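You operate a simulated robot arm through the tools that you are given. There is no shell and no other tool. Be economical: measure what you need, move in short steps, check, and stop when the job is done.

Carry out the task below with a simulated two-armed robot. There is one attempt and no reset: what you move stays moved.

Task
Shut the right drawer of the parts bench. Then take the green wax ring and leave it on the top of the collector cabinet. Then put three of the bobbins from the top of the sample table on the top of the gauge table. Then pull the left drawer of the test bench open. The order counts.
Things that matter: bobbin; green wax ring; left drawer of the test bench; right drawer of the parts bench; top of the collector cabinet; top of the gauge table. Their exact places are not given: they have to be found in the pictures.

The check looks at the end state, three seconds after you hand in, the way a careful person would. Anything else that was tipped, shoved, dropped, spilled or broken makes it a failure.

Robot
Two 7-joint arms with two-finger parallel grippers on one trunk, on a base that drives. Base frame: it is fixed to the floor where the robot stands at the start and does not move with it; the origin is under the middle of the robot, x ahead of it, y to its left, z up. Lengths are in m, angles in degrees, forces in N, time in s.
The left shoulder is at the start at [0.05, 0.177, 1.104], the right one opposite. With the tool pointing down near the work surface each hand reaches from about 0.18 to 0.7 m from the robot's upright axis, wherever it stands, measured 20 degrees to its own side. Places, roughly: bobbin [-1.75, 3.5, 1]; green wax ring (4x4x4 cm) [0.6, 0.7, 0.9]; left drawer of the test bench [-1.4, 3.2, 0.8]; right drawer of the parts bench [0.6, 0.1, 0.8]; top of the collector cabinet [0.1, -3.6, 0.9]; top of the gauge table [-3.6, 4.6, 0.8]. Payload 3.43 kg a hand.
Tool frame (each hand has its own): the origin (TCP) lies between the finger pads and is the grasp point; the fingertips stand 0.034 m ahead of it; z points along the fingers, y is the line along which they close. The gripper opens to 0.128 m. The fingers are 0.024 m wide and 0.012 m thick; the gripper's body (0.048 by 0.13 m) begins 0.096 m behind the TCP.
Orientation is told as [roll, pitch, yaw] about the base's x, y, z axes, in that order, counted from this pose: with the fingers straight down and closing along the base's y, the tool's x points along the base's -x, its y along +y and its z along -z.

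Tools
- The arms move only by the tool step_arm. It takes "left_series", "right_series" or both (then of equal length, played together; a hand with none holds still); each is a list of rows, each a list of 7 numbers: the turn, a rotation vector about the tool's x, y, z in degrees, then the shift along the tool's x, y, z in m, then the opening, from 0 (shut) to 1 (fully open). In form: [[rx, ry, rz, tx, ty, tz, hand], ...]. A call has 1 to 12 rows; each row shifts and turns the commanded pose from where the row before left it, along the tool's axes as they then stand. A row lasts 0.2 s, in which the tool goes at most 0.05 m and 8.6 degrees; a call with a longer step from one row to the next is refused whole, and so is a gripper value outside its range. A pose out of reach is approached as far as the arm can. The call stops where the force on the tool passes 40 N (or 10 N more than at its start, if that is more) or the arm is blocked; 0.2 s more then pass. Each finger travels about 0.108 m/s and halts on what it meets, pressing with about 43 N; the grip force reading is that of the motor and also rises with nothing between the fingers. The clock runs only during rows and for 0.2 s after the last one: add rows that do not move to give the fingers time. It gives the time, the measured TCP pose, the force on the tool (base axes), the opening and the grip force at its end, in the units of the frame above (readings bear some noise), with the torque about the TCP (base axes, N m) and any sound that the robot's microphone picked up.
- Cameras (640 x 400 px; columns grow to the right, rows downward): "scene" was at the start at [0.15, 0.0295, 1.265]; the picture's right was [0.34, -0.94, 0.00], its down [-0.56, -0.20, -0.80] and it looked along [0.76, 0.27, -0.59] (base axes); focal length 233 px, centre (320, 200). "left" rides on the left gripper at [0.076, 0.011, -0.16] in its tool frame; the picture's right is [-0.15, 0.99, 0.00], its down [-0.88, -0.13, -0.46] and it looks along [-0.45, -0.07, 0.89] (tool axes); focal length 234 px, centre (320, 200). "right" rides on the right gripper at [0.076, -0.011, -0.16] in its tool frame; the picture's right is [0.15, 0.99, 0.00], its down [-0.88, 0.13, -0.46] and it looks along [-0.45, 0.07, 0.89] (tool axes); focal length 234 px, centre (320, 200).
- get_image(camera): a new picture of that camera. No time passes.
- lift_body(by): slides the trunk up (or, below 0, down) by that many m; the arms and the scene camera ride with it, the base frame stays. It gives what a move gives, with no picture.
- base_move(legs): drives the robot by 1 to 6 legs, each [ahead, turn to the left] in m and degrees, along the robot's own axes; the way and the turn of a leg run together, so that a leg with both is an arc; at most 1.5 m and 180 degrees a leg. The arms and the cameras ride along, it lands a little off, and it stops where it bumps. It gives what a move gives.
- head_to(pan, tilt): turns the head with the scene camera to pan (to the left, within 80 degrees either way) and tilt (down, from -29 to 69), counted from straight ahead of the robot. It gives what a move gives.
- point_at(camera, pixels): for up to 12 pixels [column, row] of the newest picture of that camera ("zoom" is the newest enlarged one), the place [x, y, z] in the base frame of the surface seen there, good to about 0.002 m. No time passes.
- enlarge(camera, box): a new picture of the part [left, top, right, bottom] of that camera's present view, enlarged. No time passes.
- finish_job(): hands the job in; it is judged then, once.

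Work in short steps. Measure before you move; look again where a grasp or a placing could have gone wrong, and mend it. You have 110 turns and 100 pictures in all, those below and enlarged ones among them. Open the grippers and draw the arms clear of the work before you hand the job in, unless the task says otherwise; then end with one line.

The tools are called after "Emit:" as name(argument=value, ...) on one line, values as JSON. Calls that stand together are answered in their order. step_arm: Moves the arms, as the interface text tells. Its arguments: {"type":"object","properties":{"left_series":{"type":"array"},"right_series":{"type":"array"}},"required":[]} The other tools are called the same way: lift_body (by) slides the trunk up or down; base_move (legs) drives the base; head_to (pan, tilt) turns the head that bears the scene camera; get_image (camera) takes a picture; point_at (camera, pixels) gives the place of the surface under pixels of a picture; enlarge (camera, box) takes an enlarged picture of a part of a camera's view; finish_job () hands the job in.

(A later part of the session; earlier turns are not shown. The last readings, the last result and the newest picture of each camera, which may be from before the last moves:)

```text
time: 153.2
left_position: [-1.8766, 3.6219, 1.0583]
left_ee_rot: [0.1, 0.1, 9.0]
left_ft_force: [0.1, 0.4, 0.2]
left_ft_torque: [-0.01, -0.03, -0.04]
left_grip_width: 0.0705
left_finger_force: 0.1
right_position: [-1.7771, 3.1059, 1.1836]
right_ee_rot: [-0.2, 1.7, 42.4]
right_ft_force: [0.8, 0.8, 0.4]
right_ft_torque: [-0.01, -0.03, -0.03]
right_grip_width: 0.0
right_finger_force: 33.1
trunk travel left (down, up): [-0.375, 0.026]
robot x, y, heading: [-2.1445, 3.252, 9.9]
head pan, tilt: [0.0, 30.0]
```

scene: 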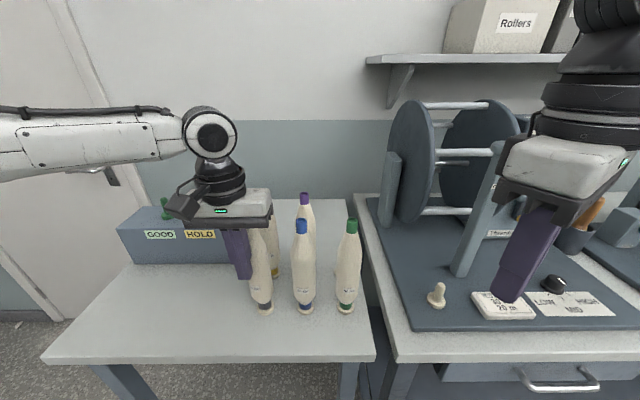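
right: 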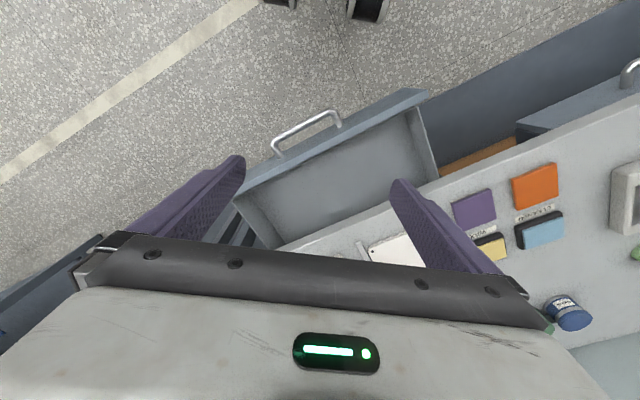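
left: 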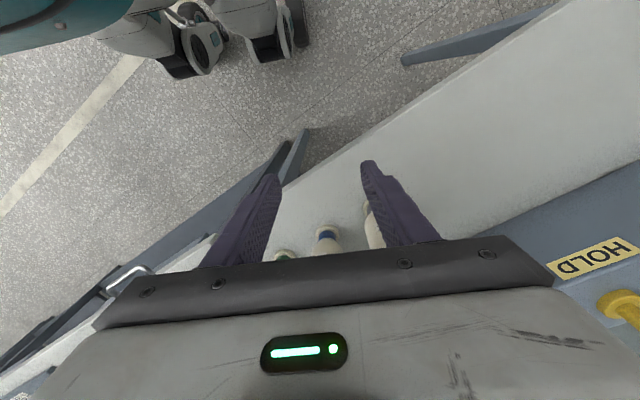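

It reaches well. I slide in the remaining 7 cm and verify before closing.

Emit:
step_arm(left_series=[[0, 0, 0, -0.02, 0, 0, 0.55], [0, 0, 0, -0.02, 0, 0, 0.55], [0, 0, 0, -0.02, 0, 0, 0.55], [0, 0, 0, -0.0095, 0, 0, 0.55]])

Emit:
get_image(camera="left")

Emit:
enlarge(camera="scene", box=[300, 150, 540, 310])

```text
time: 154.2
left_position: [-1.8098, 3.6321, 1.06]
left_ee_rot: [0.1, 0.0, 8.9]
left_ft_force: [0.2, 0.1, 0.3]
left_ft_torque: [-0.01, 0.0, 0.02]
left_grip_width: 0.0703
left_finger_force: 0.1
right_position: [-1.7777, 3.1061, 1.1843]
right_ee_rot: [-0.3, 1.7, 42.4]
right_ft_force: [0.5, -0.4, -0.4]
right_ft_torque: [-0.01, 0.0, 0.0]
right_grip_width: 0.0
right_finger_force: 32.9
trunk travel left (down, up): [-0.375, 0.026]
robot x, y, heading: [-2.1461, 3.2504, 9.7]
head pan, tilt: [0.0, 30.0]
```

```text
50 pictures are left
```

left: 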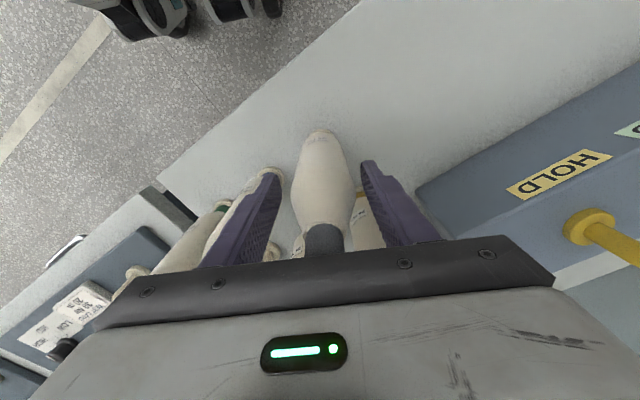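

```text
2.50 times, centred on (420, 230) of scene
```

zoom: 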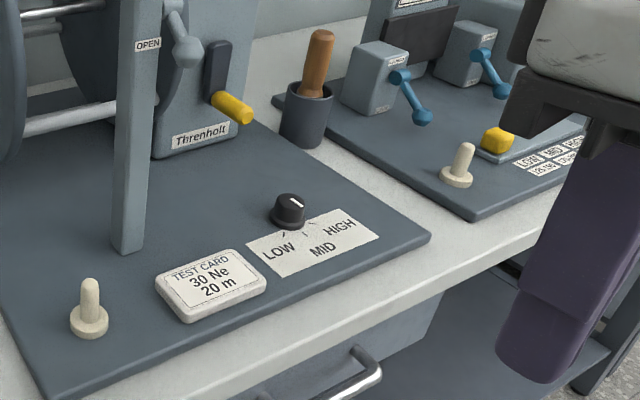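

Grey is between the fingers. I close and lift slowly.

Emit:
step_arm(left_series=[[0, 0, 0, 0, 0, 0, 0], [0, 0, 0, 0, 0, 0, 0], [0, 0, 0, 0, 0, 0, 0], [0, 0, 0, 0, 0, -0.005, 0], [0, 0, 0, 0, 0, -0.008, 0], [0, 0, 0, 0, 0, -0.008, 0], [0, 0, 0, 0, 0, -0.008, 0], [0, 0, 0, 0, 0, -0.008, 0], [0, 0, 0, 0, 0, -0.008, 0], [0, 0, 0, 0, 0, -0.008, 0], [0, 0, 0, 0, 0, -0.008, 0], [0, 0, 0, 0, 0, -0.005, 0]])

Emit:
get_image(camera="left")

```text
time: 156.8
left_position: [-1.8094, 3.6333, 1.1258]
left_ee_rot: [0.0, 0.1, 9.1]
left_ft_force: [-0.2, 0.3, -0.7]
left_ft_torque: [-0.02, -0.01, -0.01]
left_grip_width: 0.0472
left_finger_force: 42.4
right_position: [-1.7772, 3.1049, 1.1855]
right_ee_rot: [-0.2, 1.7, 42.4]
right_ft_force: [0.3, -0.5, 0.0]
right_ft_torque: [0.02, 0.01, 0.02]
right_grip_width: 0.0004
right_finger_force: 32.7
trunk travel left (down, up): [-0.375, 0.026]
robot x, y, heading: [-2.1407, 3.252, 9.7]
head pan, tilt: [0.0, 30.0]
```

```text
48 pictures are left
```

left: 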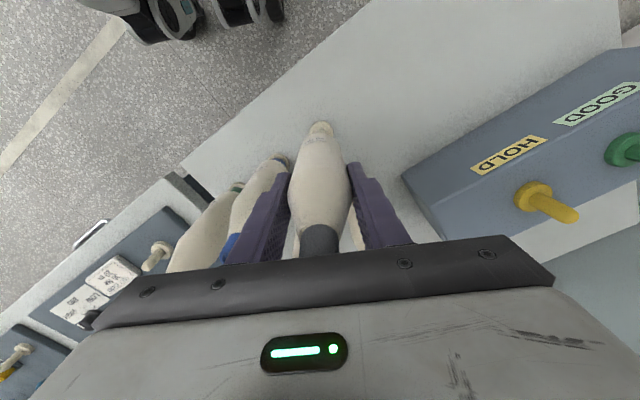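

It holds (47 mm). I check the height of its lower end at (320,127) to see whether the base disc came along.

Emit:
point_at(camera="left", pixels=[[320, 125], [320, 130], [320, 140], [335, 128], [305, 130], [320, 160]])

Emit:
enlarge(camera="left", box=[240, 90, 400, 190])

```text
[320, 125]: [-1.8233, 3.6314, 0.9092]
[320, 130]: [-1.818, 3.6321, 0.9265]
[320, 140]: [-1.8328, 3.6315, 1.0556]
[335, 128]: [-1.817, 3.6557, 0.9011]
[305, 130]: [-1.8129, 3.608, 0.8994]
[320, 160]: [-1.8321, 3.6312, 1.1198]
```

```text
4.00 times, centred on (320, 140) of left
```

zoom: 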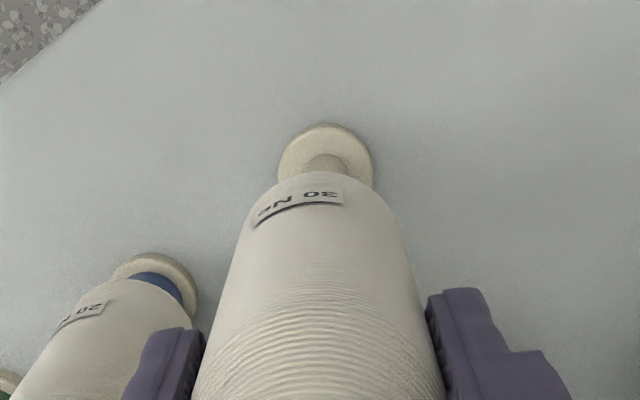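

The peg stays on the table, so only the tube lifts. I raise 3 cm more to clear it, then draw back slowly.

Emit:
step_arm(left_series=[[0, 0, 0, 0, 0, -0.01, 0], [0, 0, 0, 0, 0, -0.01, 0], [0, 0, 0, 0, 0, -0.01, 0], [0, 0, 0, 0.01, 0, 0, 0], [0, 0, 0, 0.018, 0, 0, 0], [0, 0, 0, 0.018, 0, 0, 0], [0, 0, 0, 0.018, 0, 0, 0], [0, 0, 0, 0.018, 0, 0, 0], [0, 0, 0, 0.018, 0, 0, 0], [0, 0, 0, 0.018, 0, 0, 0], [0, 0, 0, 0.018, 0, 0, 0], [0, 0, 0, 0.012, 0, 0, 0]])

Emit:
base_move(legs=[[0, 59]])

Emit:
head_to(pan=-40, tilt=35)

Emit:
get_image(camera="scene")

```text
time: 159.4
left_position: [-1.9552, 3.6091, 1.1551]
left_ee_rot: [0.1, 0.0, 9.0]
left_ft_force: [-0.1, 0.1, -1.0]
left_ft_torque: [0.02, -0.01, 0.0]
left_grip_width: 0.047
left_finger_force: 42.8
right_position: [-1.7779, 3.1051, 1.1837]
right_ee_rot: [-0.2, 1.7, 42.4]
right_ft_force: [-0.2, 0.4, 0.5]
right_ft_torque: [-0.02, 0.0, -0.01]
right_grip_width: 0.0
right_finger_force: 33.2
trunk travel left (down, up): [-0.375, 0.026]
robot x, y, heading: [-2.1409, 3.2497, 9.8]
head pan, tilt: [0.0, 30.0]
```

```text
time: 162.4
left_position: [-2.3552, 3.5939, 1.1551]
left_ee_rot: [0.1, 0.0, 68.3]
left_ft_force: [-0.6, -0.9, -2.2]
left_ft_torque: [-0.01, -0.01, 0.02]
left_grip_width: 0.0472
left_finger_force: 43.1
right_position: [-1.8308, 3.4896, 1.1839]
right_ee_rot: [-0.3, 1.7, 101.7]
right_ft_force: [-0.3, 0.7, 0.7]
right_ft_torque: [0.0, 0.0, -0.01]
right_grip_width: 0.0002
right_finger_force: 32.7
trunk travel left (down, up): [-0.375, 0.026]
robot x, y, heading: [-2.1405, 3.2505, 69.2]
head pan, tilt: [0.0, 30.0]
```

```text
time: 163.4
left_position: [-2.355, 3.5935, 1.1548]
left_ee_rot: [0.2, 0.2, 68.4]
left_ft_force: [0.7, 0.3, -1.1]
left_ft_torque: [0.01, -0.02, 0.03]
left_grip_width: 0.047
left_finger_force: 43.0
right_position: [-1.8308, 3.4893, 1.1844]
right_ee_rot: [-0.2, 1.7, 101.8]
right_ft_force: [0.4, 0.1, 0.0]
right_ft_torque: [0.0, 0.0, 0.01]
right_grip_width: 0.0002
right_finger_force: 32.9
trunk travel left (down, up): [-0.375, 0.026]
robot x, y, heading: [-2.1429, 3.2463, 69.1]
head pan, tilt: [-40.0, 35.0]
```

```text
46 pictures are left
```

scene: 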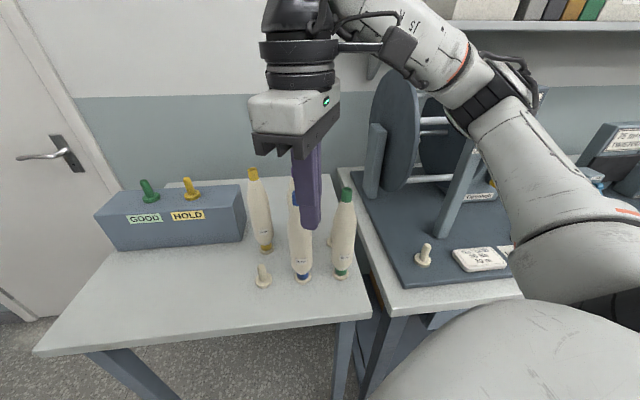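

The right hand should take green. I measure the wheel machine's nearest parts and re-measure green from here.

Emit:
point_at(camera="scene", pixels=[[345, 193], [342, 240], [335, 240], [352, 240], [380, 110], [372, 170], [445, 225], [465, 150], [395, 75], [360, 190], [293, 250], [263, 268]])

```text
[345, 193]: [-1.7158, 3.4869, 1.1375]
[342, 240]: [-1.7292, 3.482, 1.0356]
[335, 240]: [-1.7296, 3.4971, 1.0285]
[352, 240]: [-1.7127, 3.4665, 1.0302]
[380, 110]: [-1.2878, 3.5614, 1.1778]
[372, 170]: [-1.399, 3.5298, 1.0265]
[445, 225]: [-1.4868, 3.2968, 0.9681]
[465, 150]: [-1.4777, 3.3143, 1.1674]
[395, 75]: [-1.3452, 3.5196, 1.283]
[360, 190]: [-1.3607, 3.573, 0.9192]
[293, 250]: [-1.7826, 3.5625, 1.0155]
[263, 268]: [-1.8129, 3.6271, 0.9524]
```

The wheel machine is 0.3 m away, so it is clear. I turn the right hand to yaw 69 and bring it in front of green at z 1.06.

Emit:
step_arm(right_series=[[0, -1.7, 0, 0, 0, 0, 0], [0, 0, 8.2, 0, 0, 0, 0], [0, 0, 8.2, 0, 0, 0, 0], [0, 0, 8.2, 0, 0, 0, 0], [0, 0, 8.2, 0, 0, 0, 0], [0, 0, 0, 0.0244, -0.0387, 0, 0], [0, 0, 0, 0.0244, -0.0387, 0, 0.2], [0, 0, 0, 0.0244, -0.0387, 0, 0.4], [0, 0, 0, 0, 0, 0.041, 0.52], [0, 0, 0, 0, 0, 0.041, 0.52], [0, 0, 0, 0, 0, 0.042, 0.52], [0, 0, 0, 0, 0, 0, 0.52]])

Emit:
get_image(camera="right")

```text
time: 166.1
left_position: [-2.3554, 3.5939, 1.1555]
left_ee_rot: [0.1, 0.0, 68.3]
left_ft_force: [0.6, 0.0, -1.1]
left_ft_torque: [0.0, 0.02, 0.02]
left_grip_width: 0.0469
left_finger_force: 42.8
right_position: [-1.7499, 3.379, 1.0627]
right_ee_rot: [-0.2, -0.3, 68.9]
right_ft_force: [0.7, 0.3, -0.1]
right_ft_torque: [-0.01, -0.02, -0.05]
right_grip_width: 0.0666
right_finger_force: 0.0
trunk travel left (down, up): [-0.375, 0.026]
robot x, y, heading: [-2.1409, 3.2496, 69.0]
head pan, tilt: [-40.0, 35.0]
```

```text
45 pictures are left
```

right: 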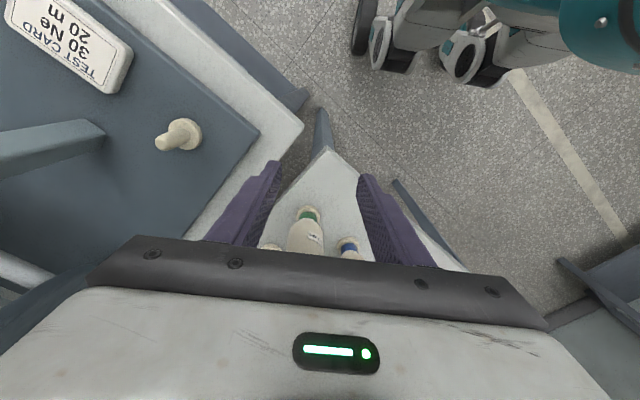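

Aligned, with green at (307,235) between the fingers. I slide in 12 cm.

Emit:
step_arm(right_series=[[0, 0, 0, -0.025, 0, 0, 0.52], [0, 0, 0, -0.025, 0, 0, 0.52], [0, 0, 0, -0.025, 0, 0, 0.52], [0, 0, 0, -0.025, 0, 0, 0.52], [0, 0, 0, -0.02, 0, 0, 0.52]])

Emit:
get_image(camera="right")

```text
time: 167.2
left_position: [-2.355, 3.5943, 1.1544]
left_ee_rot: [0.0, 0.1, 68.2]
left_ft_force: [0.4, -0.2, -1.4]
left_ft_torque: [0.02, -0.03, 0.01]
left_grip_width: 0.0472
left_finger_force: 43.2
right_position: [-1.7043, 3.4918, 1.0621]
right_ee_rot: [-0.2, -0.1, 68.9]
right_ft_force: [0.4, 0.2, 0.0]
right_ft_torque: [-0.01, 0.05, -0.01]
right_grip_width: 0.0666
right_finger_force: 0.1
trunk travel left (down, up): [-0.375, 0.026]
robot x, y, heading: [-2.1426, 3.2497, 69.4]
head pan, tilt: [-40.0, 35.0]
```

```text
44 pictures are left
```

right: 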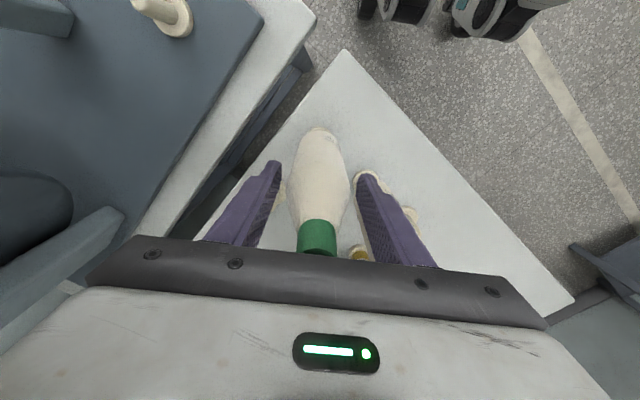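

Green is between the fingers. I close and lift slowly by about 8 cm.

Emit:
step_arm(right_series=[[0, 0, 0, 0, 0, 0, 0], [0, 0, 0, 0, 0, 0, 0], [0, 0, 0, 0, 0, 0, 0], [0, 0, 0, 0, 0, -0.005, 0], [0, 0, 0, 0, 0, -0.009, 0], [0, 0, 0, 0, 0, -0.009, 0], [0, 0, 0, 0, 0, -0.009, 0], [0, 0, 0, 0, 0, -0.009, 0], [0, 0, 0, 0, 0, -0.009, 0], [0, 0, 0, 0, 0, -0.009, 0], [0, 0, 0, 0, 0, -0.009, 0], [0, 0, 0, 0, 0, -0.009, 0]])

Emit:
get_image(camera="right")

```text
time: 169.8
left_position: [-2.355, 3.5937, 1.1541]
left_ee_rot: [0.1, 0.1, 68.3]
left_ft_force: [-0.3, -0.3, -1.5]
left_ft_torque: [-0.03, -0.02, -0.01]
left_grip_width: 0.0473
left_finger_force: 43.3
right_position: [-1.7049, 3.4915, 1.1386]
right_ee_rot: [-0.2, -0.1, 68.8]
right_ft_force: [-0.2, -0.2, -1.4]
right_ft_torque: [0.04, -0.03, 0.01]
right_grip_width: 0.047
right_finger_force: 42.5
trunk travel left (down, up): [-0.375, 0.026]
robot x, y, heading: [-2.145, 3.2505, 69.1]
head pan, tilt: [-40.0, 35.0]
```

```text
43 pictures are left
```

right: 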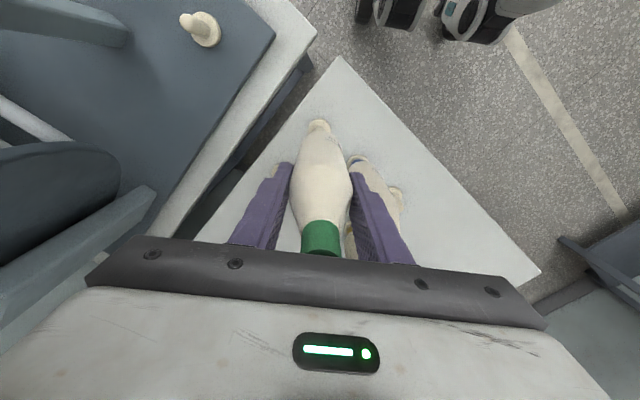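

Both bobbins are held. I draw the right hand back slowly, back the base away from the table, and drive toward the gauge table.

Emit:
step_arm(right_series=[[0, 0, 0, 0.01, 0, 0, 0], [0, 0, 0, 0.018, 0, 0, 0], [0, 0, 0, 0.018, 0, 0, 0], [0, 0, 0, 0.018, 0, 0, 0], [0, 0, 0, 0.018, 0, 0, 0], [0, 0, 0, 0.018, 0, 0, 0], [0, 0, 0, 0.018, 0, 0, 0], [0, 0, 0, 0.018, 0, 0, 0], [0, 0, 0, 0.018, 0, 0, 0], [0, 0, 0, 0.01, 0, 0, 0]])

Emit:
base_move(legs=[[-0.2, 0], [0, 65], [1.12, 0], [0, -8]])

Emit:
head_to(pan=0, tilt=35)

Emit:
get_image(camera="scene")

```text
time: 172.1
left_position: [-2.354, 3.5941, 1.1541]
left_ee_rot: [0.2, 0.1, 68.2]
left_ft_force: [0.5, 0.0, -1.1]
left_ft_torque: [0.02, -0.02, 0.01]
left_grip_width: 0.0466
left_finger_force: 42.6
right_position: [-1.7655, 3.3388, 1.1397]
right_ee_rot: [-0.2, -0.1, 68.8]
right_ft_force: [0.8, -0.1, -0.4]
right_ft_torque: [-0.02, 0.07, -0.01]
right_grip_width: 0.0469
right_finger_force: 42.6
trunk travel left (down, up): [-0.375, 0.026]
robot x, y, heading: [-2.1433, 3.2512, 68.7]
head pan, tilt: [-40.0, 35.0]
```

```text
time: 182.4
left_position: [-3.4, 3.8725, 1.1543]
left_ee_rot: [0.1, 0.0, 125.6]
left_ft_force: [0.3, 0.2, -1.4]
left_ft_torque: [-0.02, 0.03, 0.03]
left_grip_width: 0.047
left_finger_force: 43.2
right_position: [-2.8655, 4.2313, 1.1392]
right_ee_rot: [-0.2, -0.1, 126.1]
right_ft_force: [0.2, 0.2, -0.6]
right_ft_torque: [-0.04, -0.01, 0.02]
right_grip_width: 0.047
right_finger_force: 43.3
trunk travel left (down, up): [-0.375, 0.026]
robot x, y, heading: [-2.9956, 3.8667, 126.0]
head pan, tilt: [-40.0, 35.0]
```

```text
time: 183.5
left_position: [-3.3998, 3.873, 1.1555]
left_ee_rot: [0.2, 0.1, 125.5]
left_ft_force: [-0.2, 0.2, -1.0]
left_ft_torque: [-0.01, 0.0, 0.0]
left_grip_width: 0.0472
left_finger_force: 43.0
right_position: [-2.8657, 4.2309, 1.1386]
right_ee_rot: [-0.2, -0.1, 126.2]
right_ft_force: [-0.1, -0.1, -1.5]
right_ft_torque: [0.0, -0.06, 0.0]
right_grip_width: 0.0468
right_finger_force: 43.0
trunk travel left (down, up): [-0.375, 0.026]
robot x, y, heading: [-2.9975, 3.8669, 126.4]
head pan, tilt: [0.0, 35.0]
```

```text
42 pictures are left
```

scene: 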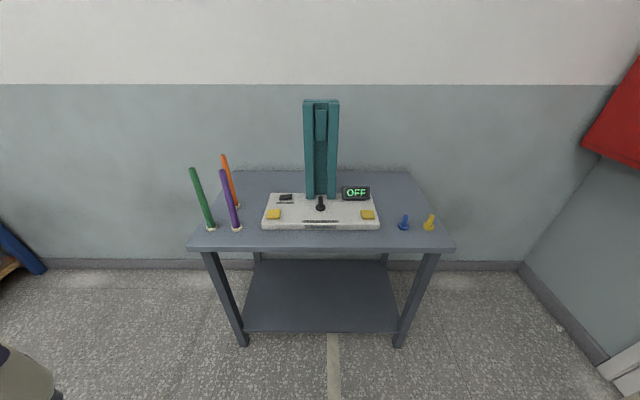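

The gauge table has free space at the right rear, around (395,190), and at the left rear, around (265,183). I measure these and the edges.

Emit:
enlarge(camera="scene", box=[170, 90, 470, 260])

Emit:
point_at(camera="scene", pixels=[[450, 245], [408, 173], [242, 172], [190, 247], [395, 190], [385, 205], [410, 205], [404, 222], [429, 222], [377, 222], [265, 185], [371, 188]])

Emit:
point_at(camera="scene", pixels=[[404, 216], [430, 216], [403, 229], [429, 230], [334, 105], [320, 180], [377, 200], [236, 200], [212, 228], [223, 156], [238, 228], [345, 205]])

```text
2.13 times, centred on (320, 175) of scene
```

zoom: 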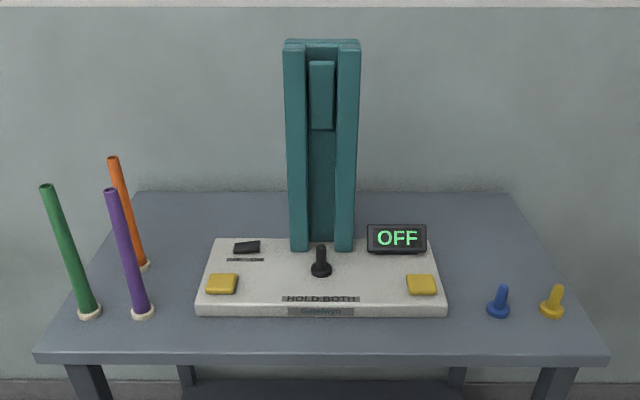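

```text
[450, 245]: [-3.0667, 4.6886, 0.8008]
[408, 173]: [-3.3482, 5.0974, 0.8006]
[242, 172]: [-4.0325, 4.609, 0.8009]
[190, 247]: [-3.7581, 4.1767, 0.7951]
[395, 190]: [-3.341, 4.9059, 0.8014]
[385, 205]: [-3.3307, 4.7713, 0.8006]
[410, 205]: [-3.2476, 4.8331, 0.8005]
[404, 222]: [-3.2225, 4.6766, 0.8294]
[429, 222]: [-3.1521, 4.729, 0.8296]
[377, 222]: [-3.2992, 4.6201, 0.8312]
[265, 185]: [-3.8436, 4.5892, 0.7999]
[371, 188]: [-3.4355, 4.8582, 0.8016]
```

```text
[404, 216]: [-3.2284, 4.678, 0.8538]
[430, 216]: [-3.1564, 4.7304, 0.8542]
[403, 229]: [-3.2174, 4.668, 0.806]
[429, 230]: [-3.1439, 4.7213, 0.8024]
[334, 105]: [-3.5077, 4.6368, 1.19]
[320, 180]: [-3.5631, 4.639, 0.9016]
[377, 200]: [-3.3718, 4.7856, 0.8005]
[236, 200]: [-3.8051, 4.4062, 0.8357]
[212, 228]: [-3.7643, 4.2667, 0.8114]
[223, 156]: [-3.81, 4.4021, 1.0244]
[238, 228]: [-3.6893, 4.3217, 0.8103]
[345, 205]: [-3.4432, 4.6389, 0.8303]
```

The table top is z 0.8005, with a free region at its right rear. I'll stand off the right-front corner for the left hand, so its elbow stays clear of the teal tower, and put grey at about (-3.256,4.848).

Emit:
base_move(legs=[[0, -56.9], [0.75, 0], [0, 42.5]])

Emit:
get_image(camera="left")

Emit:
head_to(pan=35, tilt=30)

Emit:
get_image(camera="scene")

```text
time: 192.1
left_position: [-3.1283, 4.6809, 1.1559]
left_ee_rot: [0.2, 0.1, 111.9]
left_ft_force: [1.8, -0.4, -1.6]
left_ft_torque: [0.04, 0.02, 0.02]
left_grip_width: 0.047
left_finger_force: 43.0
right_position: [-2.525, 4.9039, 1.138]
right_ee_rot: [-0.3, -0.1, 112.7]
right_ft_force: [0.6, -0.3, 0.0]
right_ft_torque: [0.04, -0.01, 0.01]
right_grip_width: 0.047
right_finger_force: 43.2
trunk travel left (down, up): [-0.375, 0.026]
robot x, y, heading: [-2.7372, 4.577, 112.7]
head pan, tilt: [0.0, 35.0]
```

```text
40 pictures are left
```

left: 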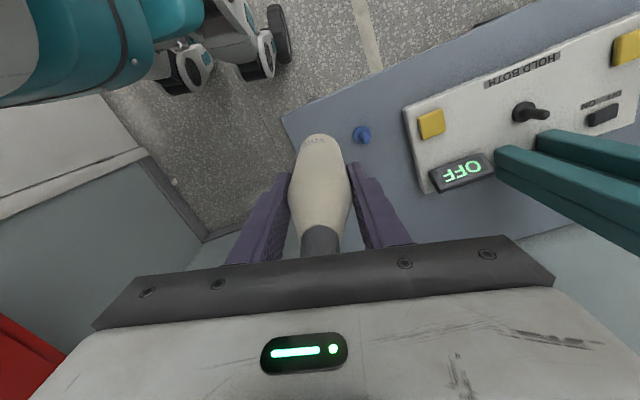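

```text
time: 193.1
left_position: [-3.1275, 4.6807, 1.1555]
left_ee_rot: [0.1, 0.0, 111.9]
left_ft_force: [-0.4, -0.2, -1.8]
left_ft_torque: [-0.01, 0.02, -0.04]
left_grip_width: 0.0469
left_finger_force: 43.1
right_position: [-2.5245, 4.903, 1.1388]
right_ee_rot: [-0.2, -0.1, 112.6]
right_ft_force: [0.1, -0.6, -1.6]
right_ft_torque: [0.01, -0.02, 0.02]
right_grip_width: 0.0469
right_finger_force: 43.2
trunk travel left (down, up): [-0.375, 0.026]
robot x, y, heading: [-2.7361, 4.5765, 112.4]
head pan, tilt: [35.0, 30.0]
```

```text
39 pictures are left
```

scene: 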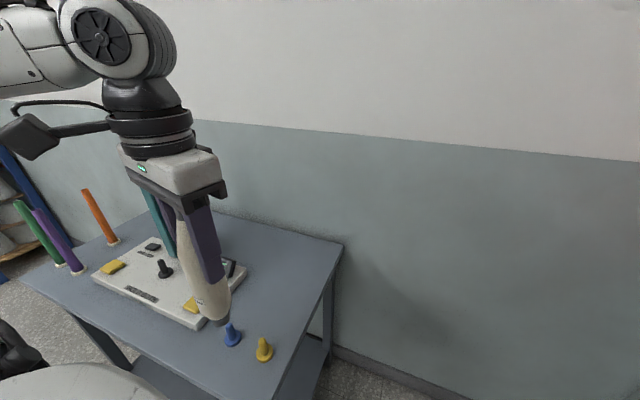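

The forearm is clear of the tower. I move grey slowly to above its spot.

Emit:
step_arm(left_series=[[0, 0, 0, -0.012, 0.004, 0, 0], [0, 0, 0, -0.0174, 0.0047, 0, 0], [0, 0, 0, -0.0174, 0.0047, 0.005, 0], [0, 0, 0, -0.0174, 0.0047, 0.005, 0], [0, 0, 0, -0.0174, 0.0047, 0.01, 0], [0, 0, 0, -0.0174, 0.0047, 0.01, 0], [0, 0, 0, -0.0174, 0.0047, 0.01, 0], [0, 0, 0, -0.0174, 0.0047, 0.01, 0], [0, 0, 0, -0.0174, 0.0047, 0.01, 0], [0, 0, 0, -0.0174, 0.0047, 0.01, 0], [0, 0, 0, -0.0174, 0.0047, 0.01, 0], [0, 0, 0, -0.0174, 0.0047, 0.01, 0]])

Emit:
get_image(camera="scene")

```text
time: 195.7
left_position: [-3.2575, 4.8479, 1.0641]
left_ee_rot: [0.1, 0.1, 111.9]
left_ft_force: [-0.1, -0.4, -1.2]
left_ft_torque: [-0.04, -0.03, 0.01]
left_grip_width: 0.047
left_finger_force: 42.8
right_position: [-2.5254, 4.9038, 1.1392]
right_ee_rot: [-0.2, 0.0, 112.6]
right_ft_force: [-1.2, -0.4, -1.7]
right_ft_torque: [0.0, -0.03, 0.03]
right_grip_width: 0.0469
right_finger_force: 43.0
trunk travel left (down, up): [-0.375, 0.026]
robot x, y, heading: [-2.7389, 4.5756, 112.8]
head pan, tilt: [35.0, 30.0]
```

```text
38 pictures are left
```

scene: 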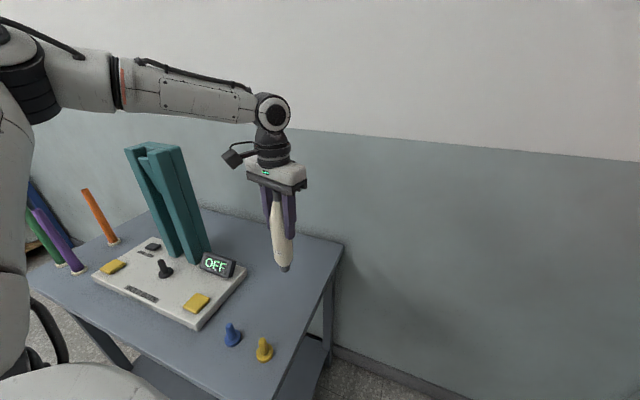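

Reached with clearance. I check the bobbin's bottom height at (285,271), then lower to just above the top.

Emit:
point_at(camera="scene", pixels=[[285, 271], [284, 268], [283, 262], [280, 235], [275, 205]])

Emit:
step_arm(left_series=[[0, 0, 0, 0, 0, 0.008, 0], [0, 0, 0, 0, 0, 0.013, 0], [0, 0, 0, 0, 0, 0.013, 0], [0, 0, 0, 0, 0, 0.013, 0], [0, 0, 0, 0, 0, 0.013, 0], [0, 0, 0, 0, 0, 0.013, 0], [0, 0, 0, 0, 0, 0.013, 0], [0, 0, 0, 0, 0, 0.013, 0], [0, 0, 0, 0, 0, 0.005, 0]])

Emit:
enlarge(camera="scene", box=[220, 180, 340, 300])

```text
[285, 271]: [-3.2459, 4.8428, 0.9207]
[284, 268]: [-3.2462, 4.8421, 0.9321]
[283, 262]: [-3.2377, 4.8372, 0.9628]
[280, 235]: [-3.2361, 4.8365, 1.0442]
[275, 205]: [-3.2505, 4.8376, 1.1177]
```

```text
time: 197.7
left_position: [-3.2566, 4.8473, 0.9608]
left_ee_rot: [0.1, 0.0, 111.8]
left_ft_force: [-0.5, 0.4, -1.6]
left_ft_torque: [-0.01, 0.0, -0.02]
left_grip_width: 0.0469
left_finger_force: 42.8
right_position: [-2.5258, 4.9024, 1.1385]
right_ee_rot: [-0.2, -0.1, 112.6]
right_ft_force: [-0.1, -0.2, -2.4]
right_ft_torque: [0.03, 0.02, 0.02]
right_grip_width: 0.0467
right_finger_force: 43.5
trunk travel left (down, up): [-0.375, 0.026]
robot x, y, heading: [-2.7392, 4.5801, 112.6]
head pan, tilt: [35.0, 30.0]
```

```text
3.33 times, centred on (280, 240) of scene
```

zoom: 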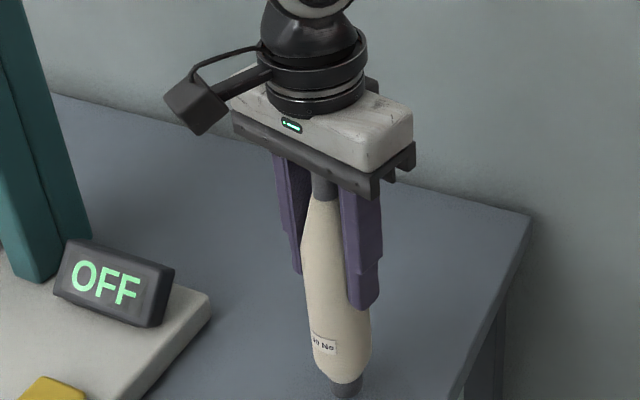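

The bottom is at about 0.815. I lower gently to contact in small steps.

Emit:
step_arm(left_series=[[0, 0, 0, 0, 0, 0.006, 0], [0, 0, 0, 0, 0, 0.005, 0], [0, 0, 0, 0, 0, 0.002, 0], [0, 0, 0, 0, 0, 0.001, 0], [0, 0, 0, 0, 0, 0, 0]])

Emit:
enlarge(camera="scene", box=[240, 240, 330, 320])

```text
time: 198.9
left_position: [-3.2557, 4.8477, 0.9499]
left_ee_rot: [0.1, -0.2, 111.9]
left_ft_force: [-0.9, -3.7, 15.5]
left_ft_torque: [-0.64, 0.02, -0.04]
left_grip_width: 0.0469
left_finger_force: 42.7
right_position: [-2.5242, 4.9022, 1.139]
right_ee_rot: [-0.1, -0.2, 112.7]
right_ft_force: [0.5, -0.2, -0.6]
right_ft_torque: [0.02, 0.03, 0.0]
right_grip_width: 0.0471
right_finger_force: 43.0
trunk travel left (down, up): [-0.375, 0.026]
robot x, y, heading: [-2.7354, 4.5784, 112.9]
head pan, tilt: [35.0, 30.0]
```

```text
5.00 times, centred on (285, 280) of scene
```

zoom: 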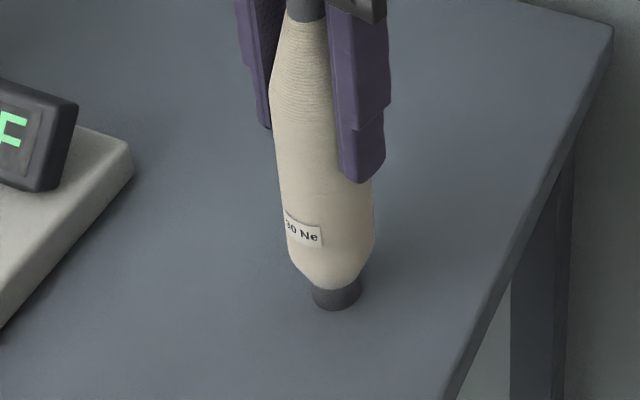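

It has contact (15 N up). I ease off 1 mm, open gradually, then rise straight up.

Emit:
step_arm(left_series=[[0, 0, 0, 0, 0, -0.0008, 0], [0, 0, 0, 0, 0, 0, 0.38], [0, 0, 0, 0, 0, 0, 0.42], [0, 0, 0, 0, 0, 0, 0.48], [0, 0, 0, 0, 0, 0, 0.52], [0, 0, 0, 0, 0, 0, 0.52]])

Emit:
enlarge(camera="scene", box=[220, 180, 340, 300])

```text
time: 200.3
left_position: [-3.2563, 4.8481, 0.9468]
left_ee_rot: [0.1, 0.1, 112.0]
left_ft_force: [-0.4, 0.1, 0.0]
left_ft_torque: [0.01, -0.03, 0.01]
left_grip_width: 0.0666
left_finger_force: 0.1
right_position: [-2.5249, 4.9034, 1.1384]
right_ee_rot: [-0.3, -0.1, 112.6]
right_ft_force: [0.6, 0.0, -0.9]
right_ft_torque: [-0.02, -0.01, 0.0]
right_grip_width: 0.0468
right_finger_force: 43.2
trunk travel left (down, up): [-0.375, 0.026]
robot x, y, heading: [-2.7367, 4.5776, 112.6]
head pan, tilt: [35.0, 30.0]
```

```text
3.33 times, centred on (280, 240) of scene
```

zoom: 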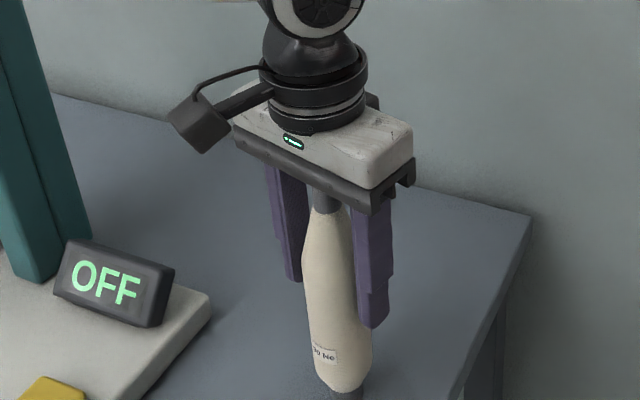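

Grey stands free. I raise the hand straight up and draw back.

Emit:
step_arm(left_series=[[0, 0, 0, 0, 0, -0.02, 0.52], [0, 0, 0, 0, 0, -0.03, 0.52], [0, 0, 0, 0, 0, -0.03, 0.52], [0, 0, 0, 0, 0, -0.035, 0.52], [0, 0, 0, 0, 0, -0.035, 0.52], [0, 0, 0, 0.01, 0, -0.03, 0.52], [0, 0, 0, 0.04, 0, -0.02, 0.52], [0, 0, 0, 0.045, 0, 0, 0.52], [0, 0, 0, 0.045, 0, 0, 0.52], [0, 0, 0, 0.045, 0, 0, 0.52]])

Emit:
get_image(camera="scene")

```text
time: 202.5
left_position: [-3.1886, 4.6755, 1.1469]
left_ee_rot: [0.1, 0.1, 112.0]
left_ft_force: [0.5, 0.2, -1.1]
left_ft_torque: [0.0, 0.01, 0.03]
left_grip_width: 0.0669
left_finger_force: 0.0
right_position: [-2.524, 4.9027, 1.1383]
right_ee_rot: [-0.1, -0.1, 112.7]
right_ft_force: [0.3, 0.5, -1.3]
right_ft_torque: [-0.01, -0.02, -0.01]
right_grip_width: 0.0471
right_finger_force: 43.1
trunk travel left (down, up): [-0.375, 0.026]
robot x, y, heading: [-2.739, 4.576, 112.8]
head pan, tilt: [35.0, 30.0]
```

```text
34 pictures are left
```

scene: 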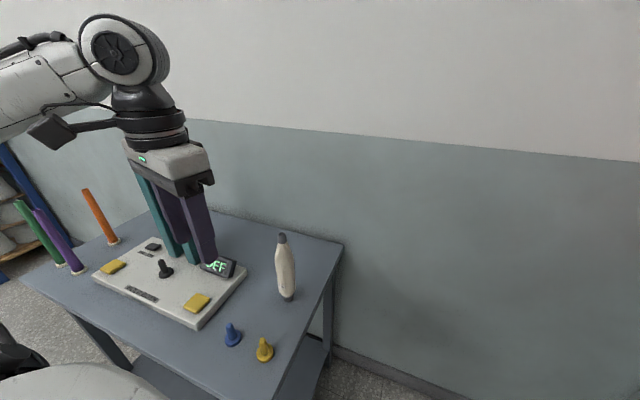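

Grey stands well on the table. Next is green with the right hand: I back off, go round to the table's centre-left stand and face it at heading 139°.

Emit:
base_move(legs=[[-0.4, 0], [0, 69.3], [0.614, 0], [0, -43]])

Emit:
head_to(pan=-30, tilt=35)

Emit:
get_image(camera="scene")

```text
time: 213.0
left_position: [-3.6428, 4.078, 1.1469]
left_ee_rot: [0.1, 0.0, 138.2]
left_ft_force: [0.2, -0.1, 0.4]
left_ft_torque: [0.01, -0.01, -0.01]
left_grip_width: 0.0665
left_finger_force: 0.0
right_position: [-3.1462, 4.575, 1.1384]
right_ee_rot: [-0.2, -0.1, 138.8]
right_ft_force: [-0.6, 0.2, -1.4]
right_ft_torque: [0.05, 0.0, 0.06]
right_grip_width: 0.047
right_finger_force: 43.4
trunk travel left (down, up): [-0.375, 0.026]
robot x, y, heading: [-3.195, 4.1918, 138.9]
head pan, tilt: [35.0, 30.0]
```

```text
time: 214.4
left_position: [-3.641, 4.0774, 1.1476]
left_ee_rot: [0.2, 0.0, 138.2]
left_ft_force: [-0.2, -0.2, 0.8]
left_ft_torque: [0.02, 0.04, -0.04]
left_grip_width: 0.0665
left_finger_force: 0.0
right_position: [-3.1463, 4.5748, 1.1384]
right_ee_rot: [-0.2, -0.1, 138.9]
right_ft_force: [0.2, -0.8, -1.0]
right_ft_torque: [0.02, -0.03, 0.0]
right_grip_width: 0.047
right_finger_force: 43.2
trunk travel left (down, up): [-0.375, 0.026]
robot x, y, heading: [-3.1922, 4.1889, 138.9]
head pan, tilt: [-30.0, 35.0]
```

```text
33 pictures are left
```

scene: 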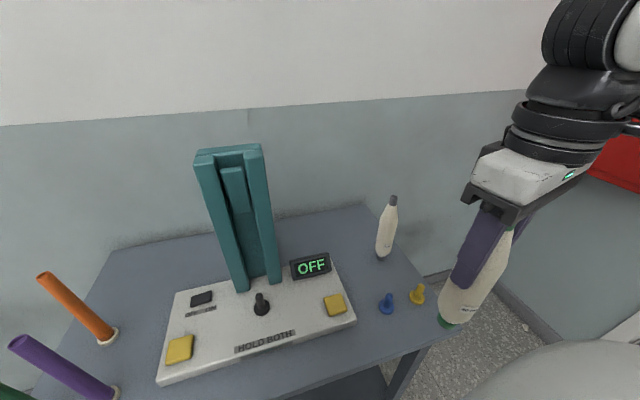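

Clear. I move green slowly toward its spot (-3.282,4.730) while descending.

Emit:
step_arm(right_series=[[0, 0, 0, -0.012, -0.0023, 0, 0], [0, 0, 0, -0.0175, -0.0023, 0, 0], [0, 0, 0, -0.0175, -0.0023, 0.005, 0], [0, 0, 0, -0.0175, -0.0023, 0.008, 0], [0, 0, 0, -0.0175, -0.0023, 0.008, 0], [0, 0, 0, -0.0175, -0.0023, 0.01, 0], [0, 0, 0, -0.0175, -0.0023, 0.01, 0], [0, 0, 0, -0.0175, -0.0023, 0.01, 0], [0, 0, 0, -0.0175, -0.0023, 0.01, 0], [0, 0, 0, -0.0175, -0.0023, 0.01, 0], [0, 0, 0, -0.0175, -0.0023, 0.01, 0], [0, 0, 0, -0.0175, -0.0027, 0.01, 0]])

Emit:
get_image(camera="scene")

```text
time: 217.0
left_position: [-3.6419, 4.0766, 1.147]
left_ee_rot: [0.1, 0.1, 138.1]
left_ft_force: [-0.1, 0.6, 0.1]
left_ft_torque: [0.02, -0.02, 0.01]
left_grip_width: 0.0664
left_finger_force: 0.2
right_position: [-3.2818, 4.7317, 1.0486]
right_ee_rot: [-0.2, -0.1, 138.9]
right_ft_force: [0.4, -0.5, -1.1]
right_ft_torque: [-0.01, -0.01, 0.04]
right_grip_width: 0.0469
right_finger_force: 42.9
trunk travel left (down, up): [-0.375, 0.026]
robot x, y, heading: [-3.1914, 4.1874, 138.9]
head pan, tilt: [-30.0, 35.0]
```

```text
32 pictures are left
```

scene: 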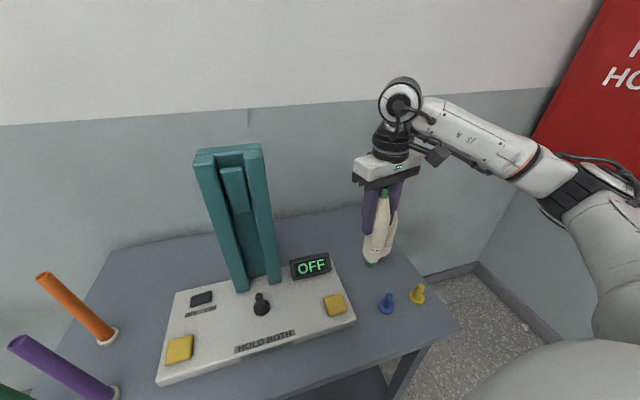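

I lower green to just at contact with small final steps.

Emit:
step_arm(right_series=[[0, 0, 0, 0, 0, 0.008, 0], [0, 0, 0, 0, 0, 0.013, 0], [0, 0, 0, 0, 0, 0.013, 0], [0, 0, 0, 0, 0, 0.013, 0], [0, 0, 0, 0, 0, 0.013, 0], [0, 0, 0, 0, 0, 0.013, 0], [0, 0, 0, 0, 0, 0.012, 0], [0, 0, 0, 0, 0, 0.006, 0], [0, 0, 0, 0, 0, 0.004, 0], [0, 0, 0, 0, 0, 0.002, 0], [0, 0, 0, 0, 0, 0, 0]])

Emit:
enlarge(camera="scene", box=[330, 170, 450, 320])

```text
time: 219.4
left_position: [-3.641, 4.0762, 1.1477]
left_ee_rot: [0.1, 0.0, 138.2]
left_ft_force: [0.7, -0.4, -0.5]
left_ft_torque: [0.03, -0.01, 0.0]
left_grip_width: 0.0666
left_finger_force: 0.1
right_position: [-3.2823, 4.7311, 0.9527]
right_ee_rot: [-0.3, -0.3, 138.7]
right_ft_force: [2.8, -0.6, 16.5]
right_ft_torque: [-0.28, -0.38, 0.05]
right_grip_width: 0.0472
right_finger_force: 43.3
trunk travel left (down, up): [-0.375, 0.026]
robot x, y, heading: [-3.1942, 4.1933, 138.9]
head pan, tilt: [-30.0, 35.0]
```

```text
2.67 times, centred on (390, 245) of scene
```

zoom: 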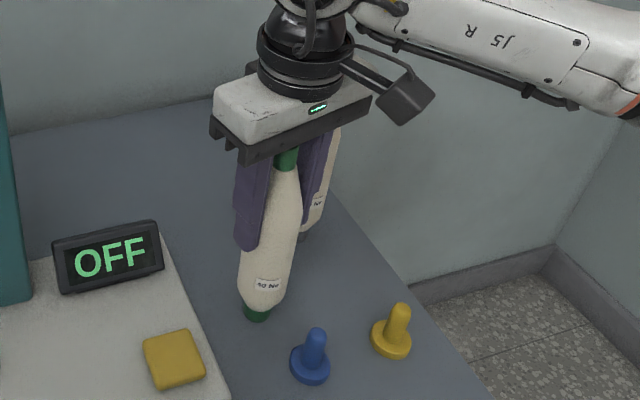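

Contact at 16 N. I ease off slightly, open gradually, rise straight up and draw back.

Emit:
step_arm(right_series=[[0, 0, 0, 0, 0, -0.0008, 0], [0, 0, 0, 0, 0, 0, 0.38], [0, 0, 0, 0, 0, 0, 0.42], [0, 0, 0, 0, 0, 0, 0.48], [0, 0, 0, 0, 0, 0, 0.52], [0, 0, 0, 0, 0, -0.02, 0.52], [0, 0, 0, 0, 0, -0.035, 0.52], [0, 0, 0, 0, 0, -0.035, 0.52], [0, 0, 0, 0, 0, -0.035, 0.52], [0, 0, 0, 0, 0, -0.035, 0.52], [0, 0, 0, 0.03, 0, -0.03, 0.52], [0, 0, 0, 0.045, 0, 0, 0.52]])

Emit:
get_image(camera="scene")

```text
time: 222.0
left_position: [-3.6402, 4.0772, 1.1481]
left_ee_rot: [0.1, -0.1, 138.2]
left_ft_force: [0.4, -0.5, 0.1]
left_ft_torque: [-0.01, 0.01, -0.02]
left_grip_width: 0.0668
left_finger_force: 0.0
right_position: [-3.226, 4.6805, 1.1425]
right_ee_rot: [-0.1, -0.1, 138.7]
right_ft_force: [-0.4, 0.5, -0.3]
right_ft_torque: [0.01, -0.01, 0.01]
right_grip_width: 0.0668
right_finger_force: 0.0
trunk travel left (down, up): [-0.375, 0.026]
robot x, y, heading: [-3.1944, 4.191, 139.0]
head pan, tilt: [-30.0, 35.0]
```

```text
30 pictures are left
```

scene: 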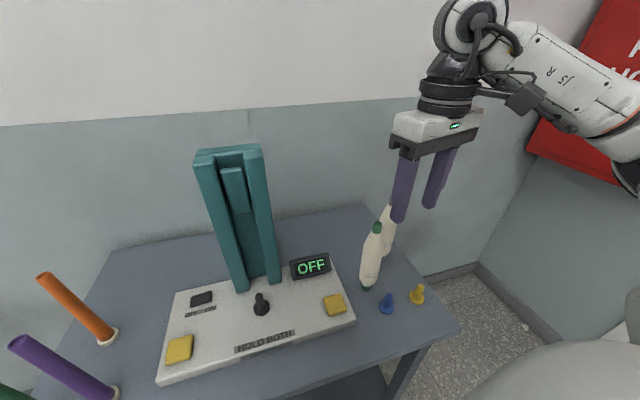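

Grey and green both stand. For the third, blue, I retract the right hand and reverse to a spot short of the sample table, then turn to heading 79° and approach.

Emit:
step_arm(right_series=[[0, 0, 0, 0.045, 0, 0, 0.52], [0, 0, 0, 0.045, 0, 0, 0.52], [0, 0, 0, 0.04, 0, 0, 0.52]])

Emit:
base_move(legs=[[0, -7.3], [-1.3, 0], [-0.22, 0], [0, -52.7], [0.2, 0]])

Emit:
head_to(pan=-45, tilt=35)

Emit:
get_image(camera="scene")

```text
time: 222.8
left_position: [-3.6399, 4.0762, 1.1473]
left_ee_rot: [0.1, 0.0, 138.2]
left_ft_force: [-0.5, -0.9, 0.6]
left_ft_torque: [0.05, 0.05, 0.04]
left_grip_width: 0.0664
left_finger_force: 0.1
right_position: [-3.1437, 4.5879, 1.1393]
right_ee_rot: [-0.2, -0.1, 138.8]
right_ft_force: [0.4, -0.4, 1.4]
right_ft_torque: [0.07, 0.06, 0.02]
right_grip_width: 0.0665
right_finger_force: 0.1
right hand out of reach, approached as far as the arm can: row 3
trunk travel left (down, up): [-0.375, 0.026]
robot x, y, heading: [-3.1937, 4.1911, 139.1]
head pan, tilt: [-30.0, 35.0]
```

```text
time: 234.8
left_position: [-2.4644, 3.5767, 1.1472]
left_ee_rot: [0.1, 0.0, 78.0]
left_ft_force: [-1.0, -0.2, -0.4]
left_ft_torque: [-0.07, -0.01, 0.0]
left_grip_width: 0.0668
left_finger_force: 0.2
right_position: [-1.7733, 3.398, 1.1399]
right_ee_rot: [-0.3, 0.0, 78.7]
right_ft_force: [-0.3, 0.4, 0.1]
right_ft_torque: [-0.03, -0.01, -0.03]
right_grip_width: 0.0668
right_finger_force: 0.1
trunk travel left (down, up): [-0.375, 0.026]
robot x, y, heading: [-2.1439, 3.2401, 78.9]
head pan, tilt: [-30.0, 35.0]
```

```text
time: 235.5
left_position: [-2.4651, 3.5756, 1.1483]
left_ee_rot: [0.1, 0.0, 78.0]
left_ft_force: [0.0, 0.1, 0.5]
left_ft_torque: [-0.03, 0.02, -0.01]
left_grip_width: 0.0666
left_finger_force: 0.1
right_position: [-1.7732, 3.3978, 1.1406]
right_ee_rot: [-0.2, -0.1, 78.8]
right_ft_force: [0.2, -0.3, -1.2]
right_ft_torque: [0.01, 0.01, -0.02]
right_grip_width: 0.0668
right_finger_force: 0.0
trunk travel left (down, up): [-0.375, 0.026]
robot x, y, heading: [-2.1492, 3.2483, 78.8]
head pan, tilt: [-45.0, 35.0]
```

```text
29 pictures are left
```

scene: 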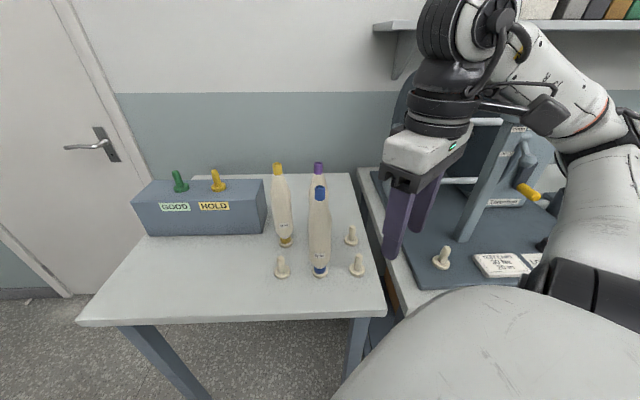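

I lower to z 1.06 and slide in on blue, checking before closing.

Emit:
step_arm(right_series=[[0, 0, 0, 0, 0.008, 0.04, 0.52], [0, 0, 0, 0, 0.008, 0.04, 0.52], [0, 0, 0, -0.025, 0, 0, 0.52], [0, 0, 0, -0.025, 0, 0, 0.52], [0, 0, 0, -0.025, 0, 0, 0.52], [0, 0, 0, 0, 0, 0, 0.52]])

Emit:
get_image(camera="right")

Emit:
point_at(camera="scene", pixels=[[319, 195], [320, 240], [309, 225], [330, 225]])

```text
time: 236.9
left_position: [-2.4641, 3.5756, 1.1466]
left_ee_rot: [0.1, 0.0, 77.9]
left_ft_force: [-0.4, 0.0, -0.4]
left_ft_torque: [-0.03, -0.02, 0.0]
left_grip_width: 0.0667
left_finger_force: 0.1
right_position: [-1.7652, 3.4865, 1.0656]
right_ee_rot: [-0.1, -0.1, 78.8]
right_ft_force: [-0.2, -0.2, 0.7]
right_ft_torque: [0.0, 0.01, 0.04]
right_grip_width: 0.0668
right_finger_force: 0.0
right hand out of reach, approached as far as the arm can: row 2
trunk travel left (down, up): [-0.375, 0.026]
robot x, y, heading: [-2.1458, 3.2435, 79.0]
head pan, tilt: [-45.0, 35.0]
```

```text
28 pictures are left
```

right: 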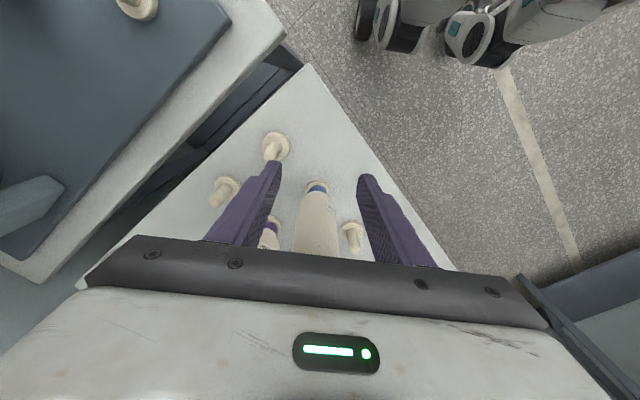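

```text
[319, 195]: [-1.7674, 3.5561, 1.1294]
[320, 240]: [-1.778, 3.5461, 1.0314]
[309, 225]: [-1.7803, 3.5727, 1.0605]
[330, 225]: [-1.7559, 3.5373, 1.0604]
```

Blue is between the fingers ahead at (317,220), with its axis at (-1.758,3.562). I slide in the last 7.5 cm with a 7 mm side correction.

Emit:
step_arm(right_series=[[0, 0, 0, -0.02, 0.0076, 0.003, 0.52], [0, 0, 0, -0.02, 0, 0, 0.52], [0, 0, 0, -0.02, 0, 0, 0.52], [0, 0, 0, -0.0155, 0, 0, 0.52], [0, 0, 0, 0, 0, 0, 0.52]])

Emit:
get_image(camera="right")

```text
time: 238.1
left_position: [-2.4639, 3.5752, 1.1478]
left_ee_rot: [0.1, -0.1, 77.9]
left_ft_force: [-0.5, -0.7, 0.7]
left_ft_torque: [-0.01, 0.0, 0.0]
left_grip_width: 0.0667
left_finger_force: 0.0
right_position: [-1.7582, 3.5613, 1.0633]
right_ee_rot: [-0.2, -0.1, 78.7]
right_ft_force: [-0.2, 0.1, -0.2]
right_ft_torque: [0.01, -0.02, -0.02]
right_grip_width: 0.0664
right_finger_force: 0.1
trunk travel left (down, up): [-0.375, 0.026]
robot x, y, heading: [-2.1474, 3.2408, 78.8]
head pan, tilt: [-45.0, 35.0]
```

```text
27 pictures are left
```

right: 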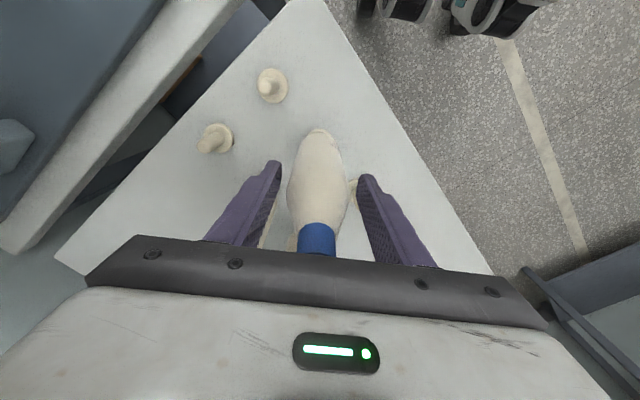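

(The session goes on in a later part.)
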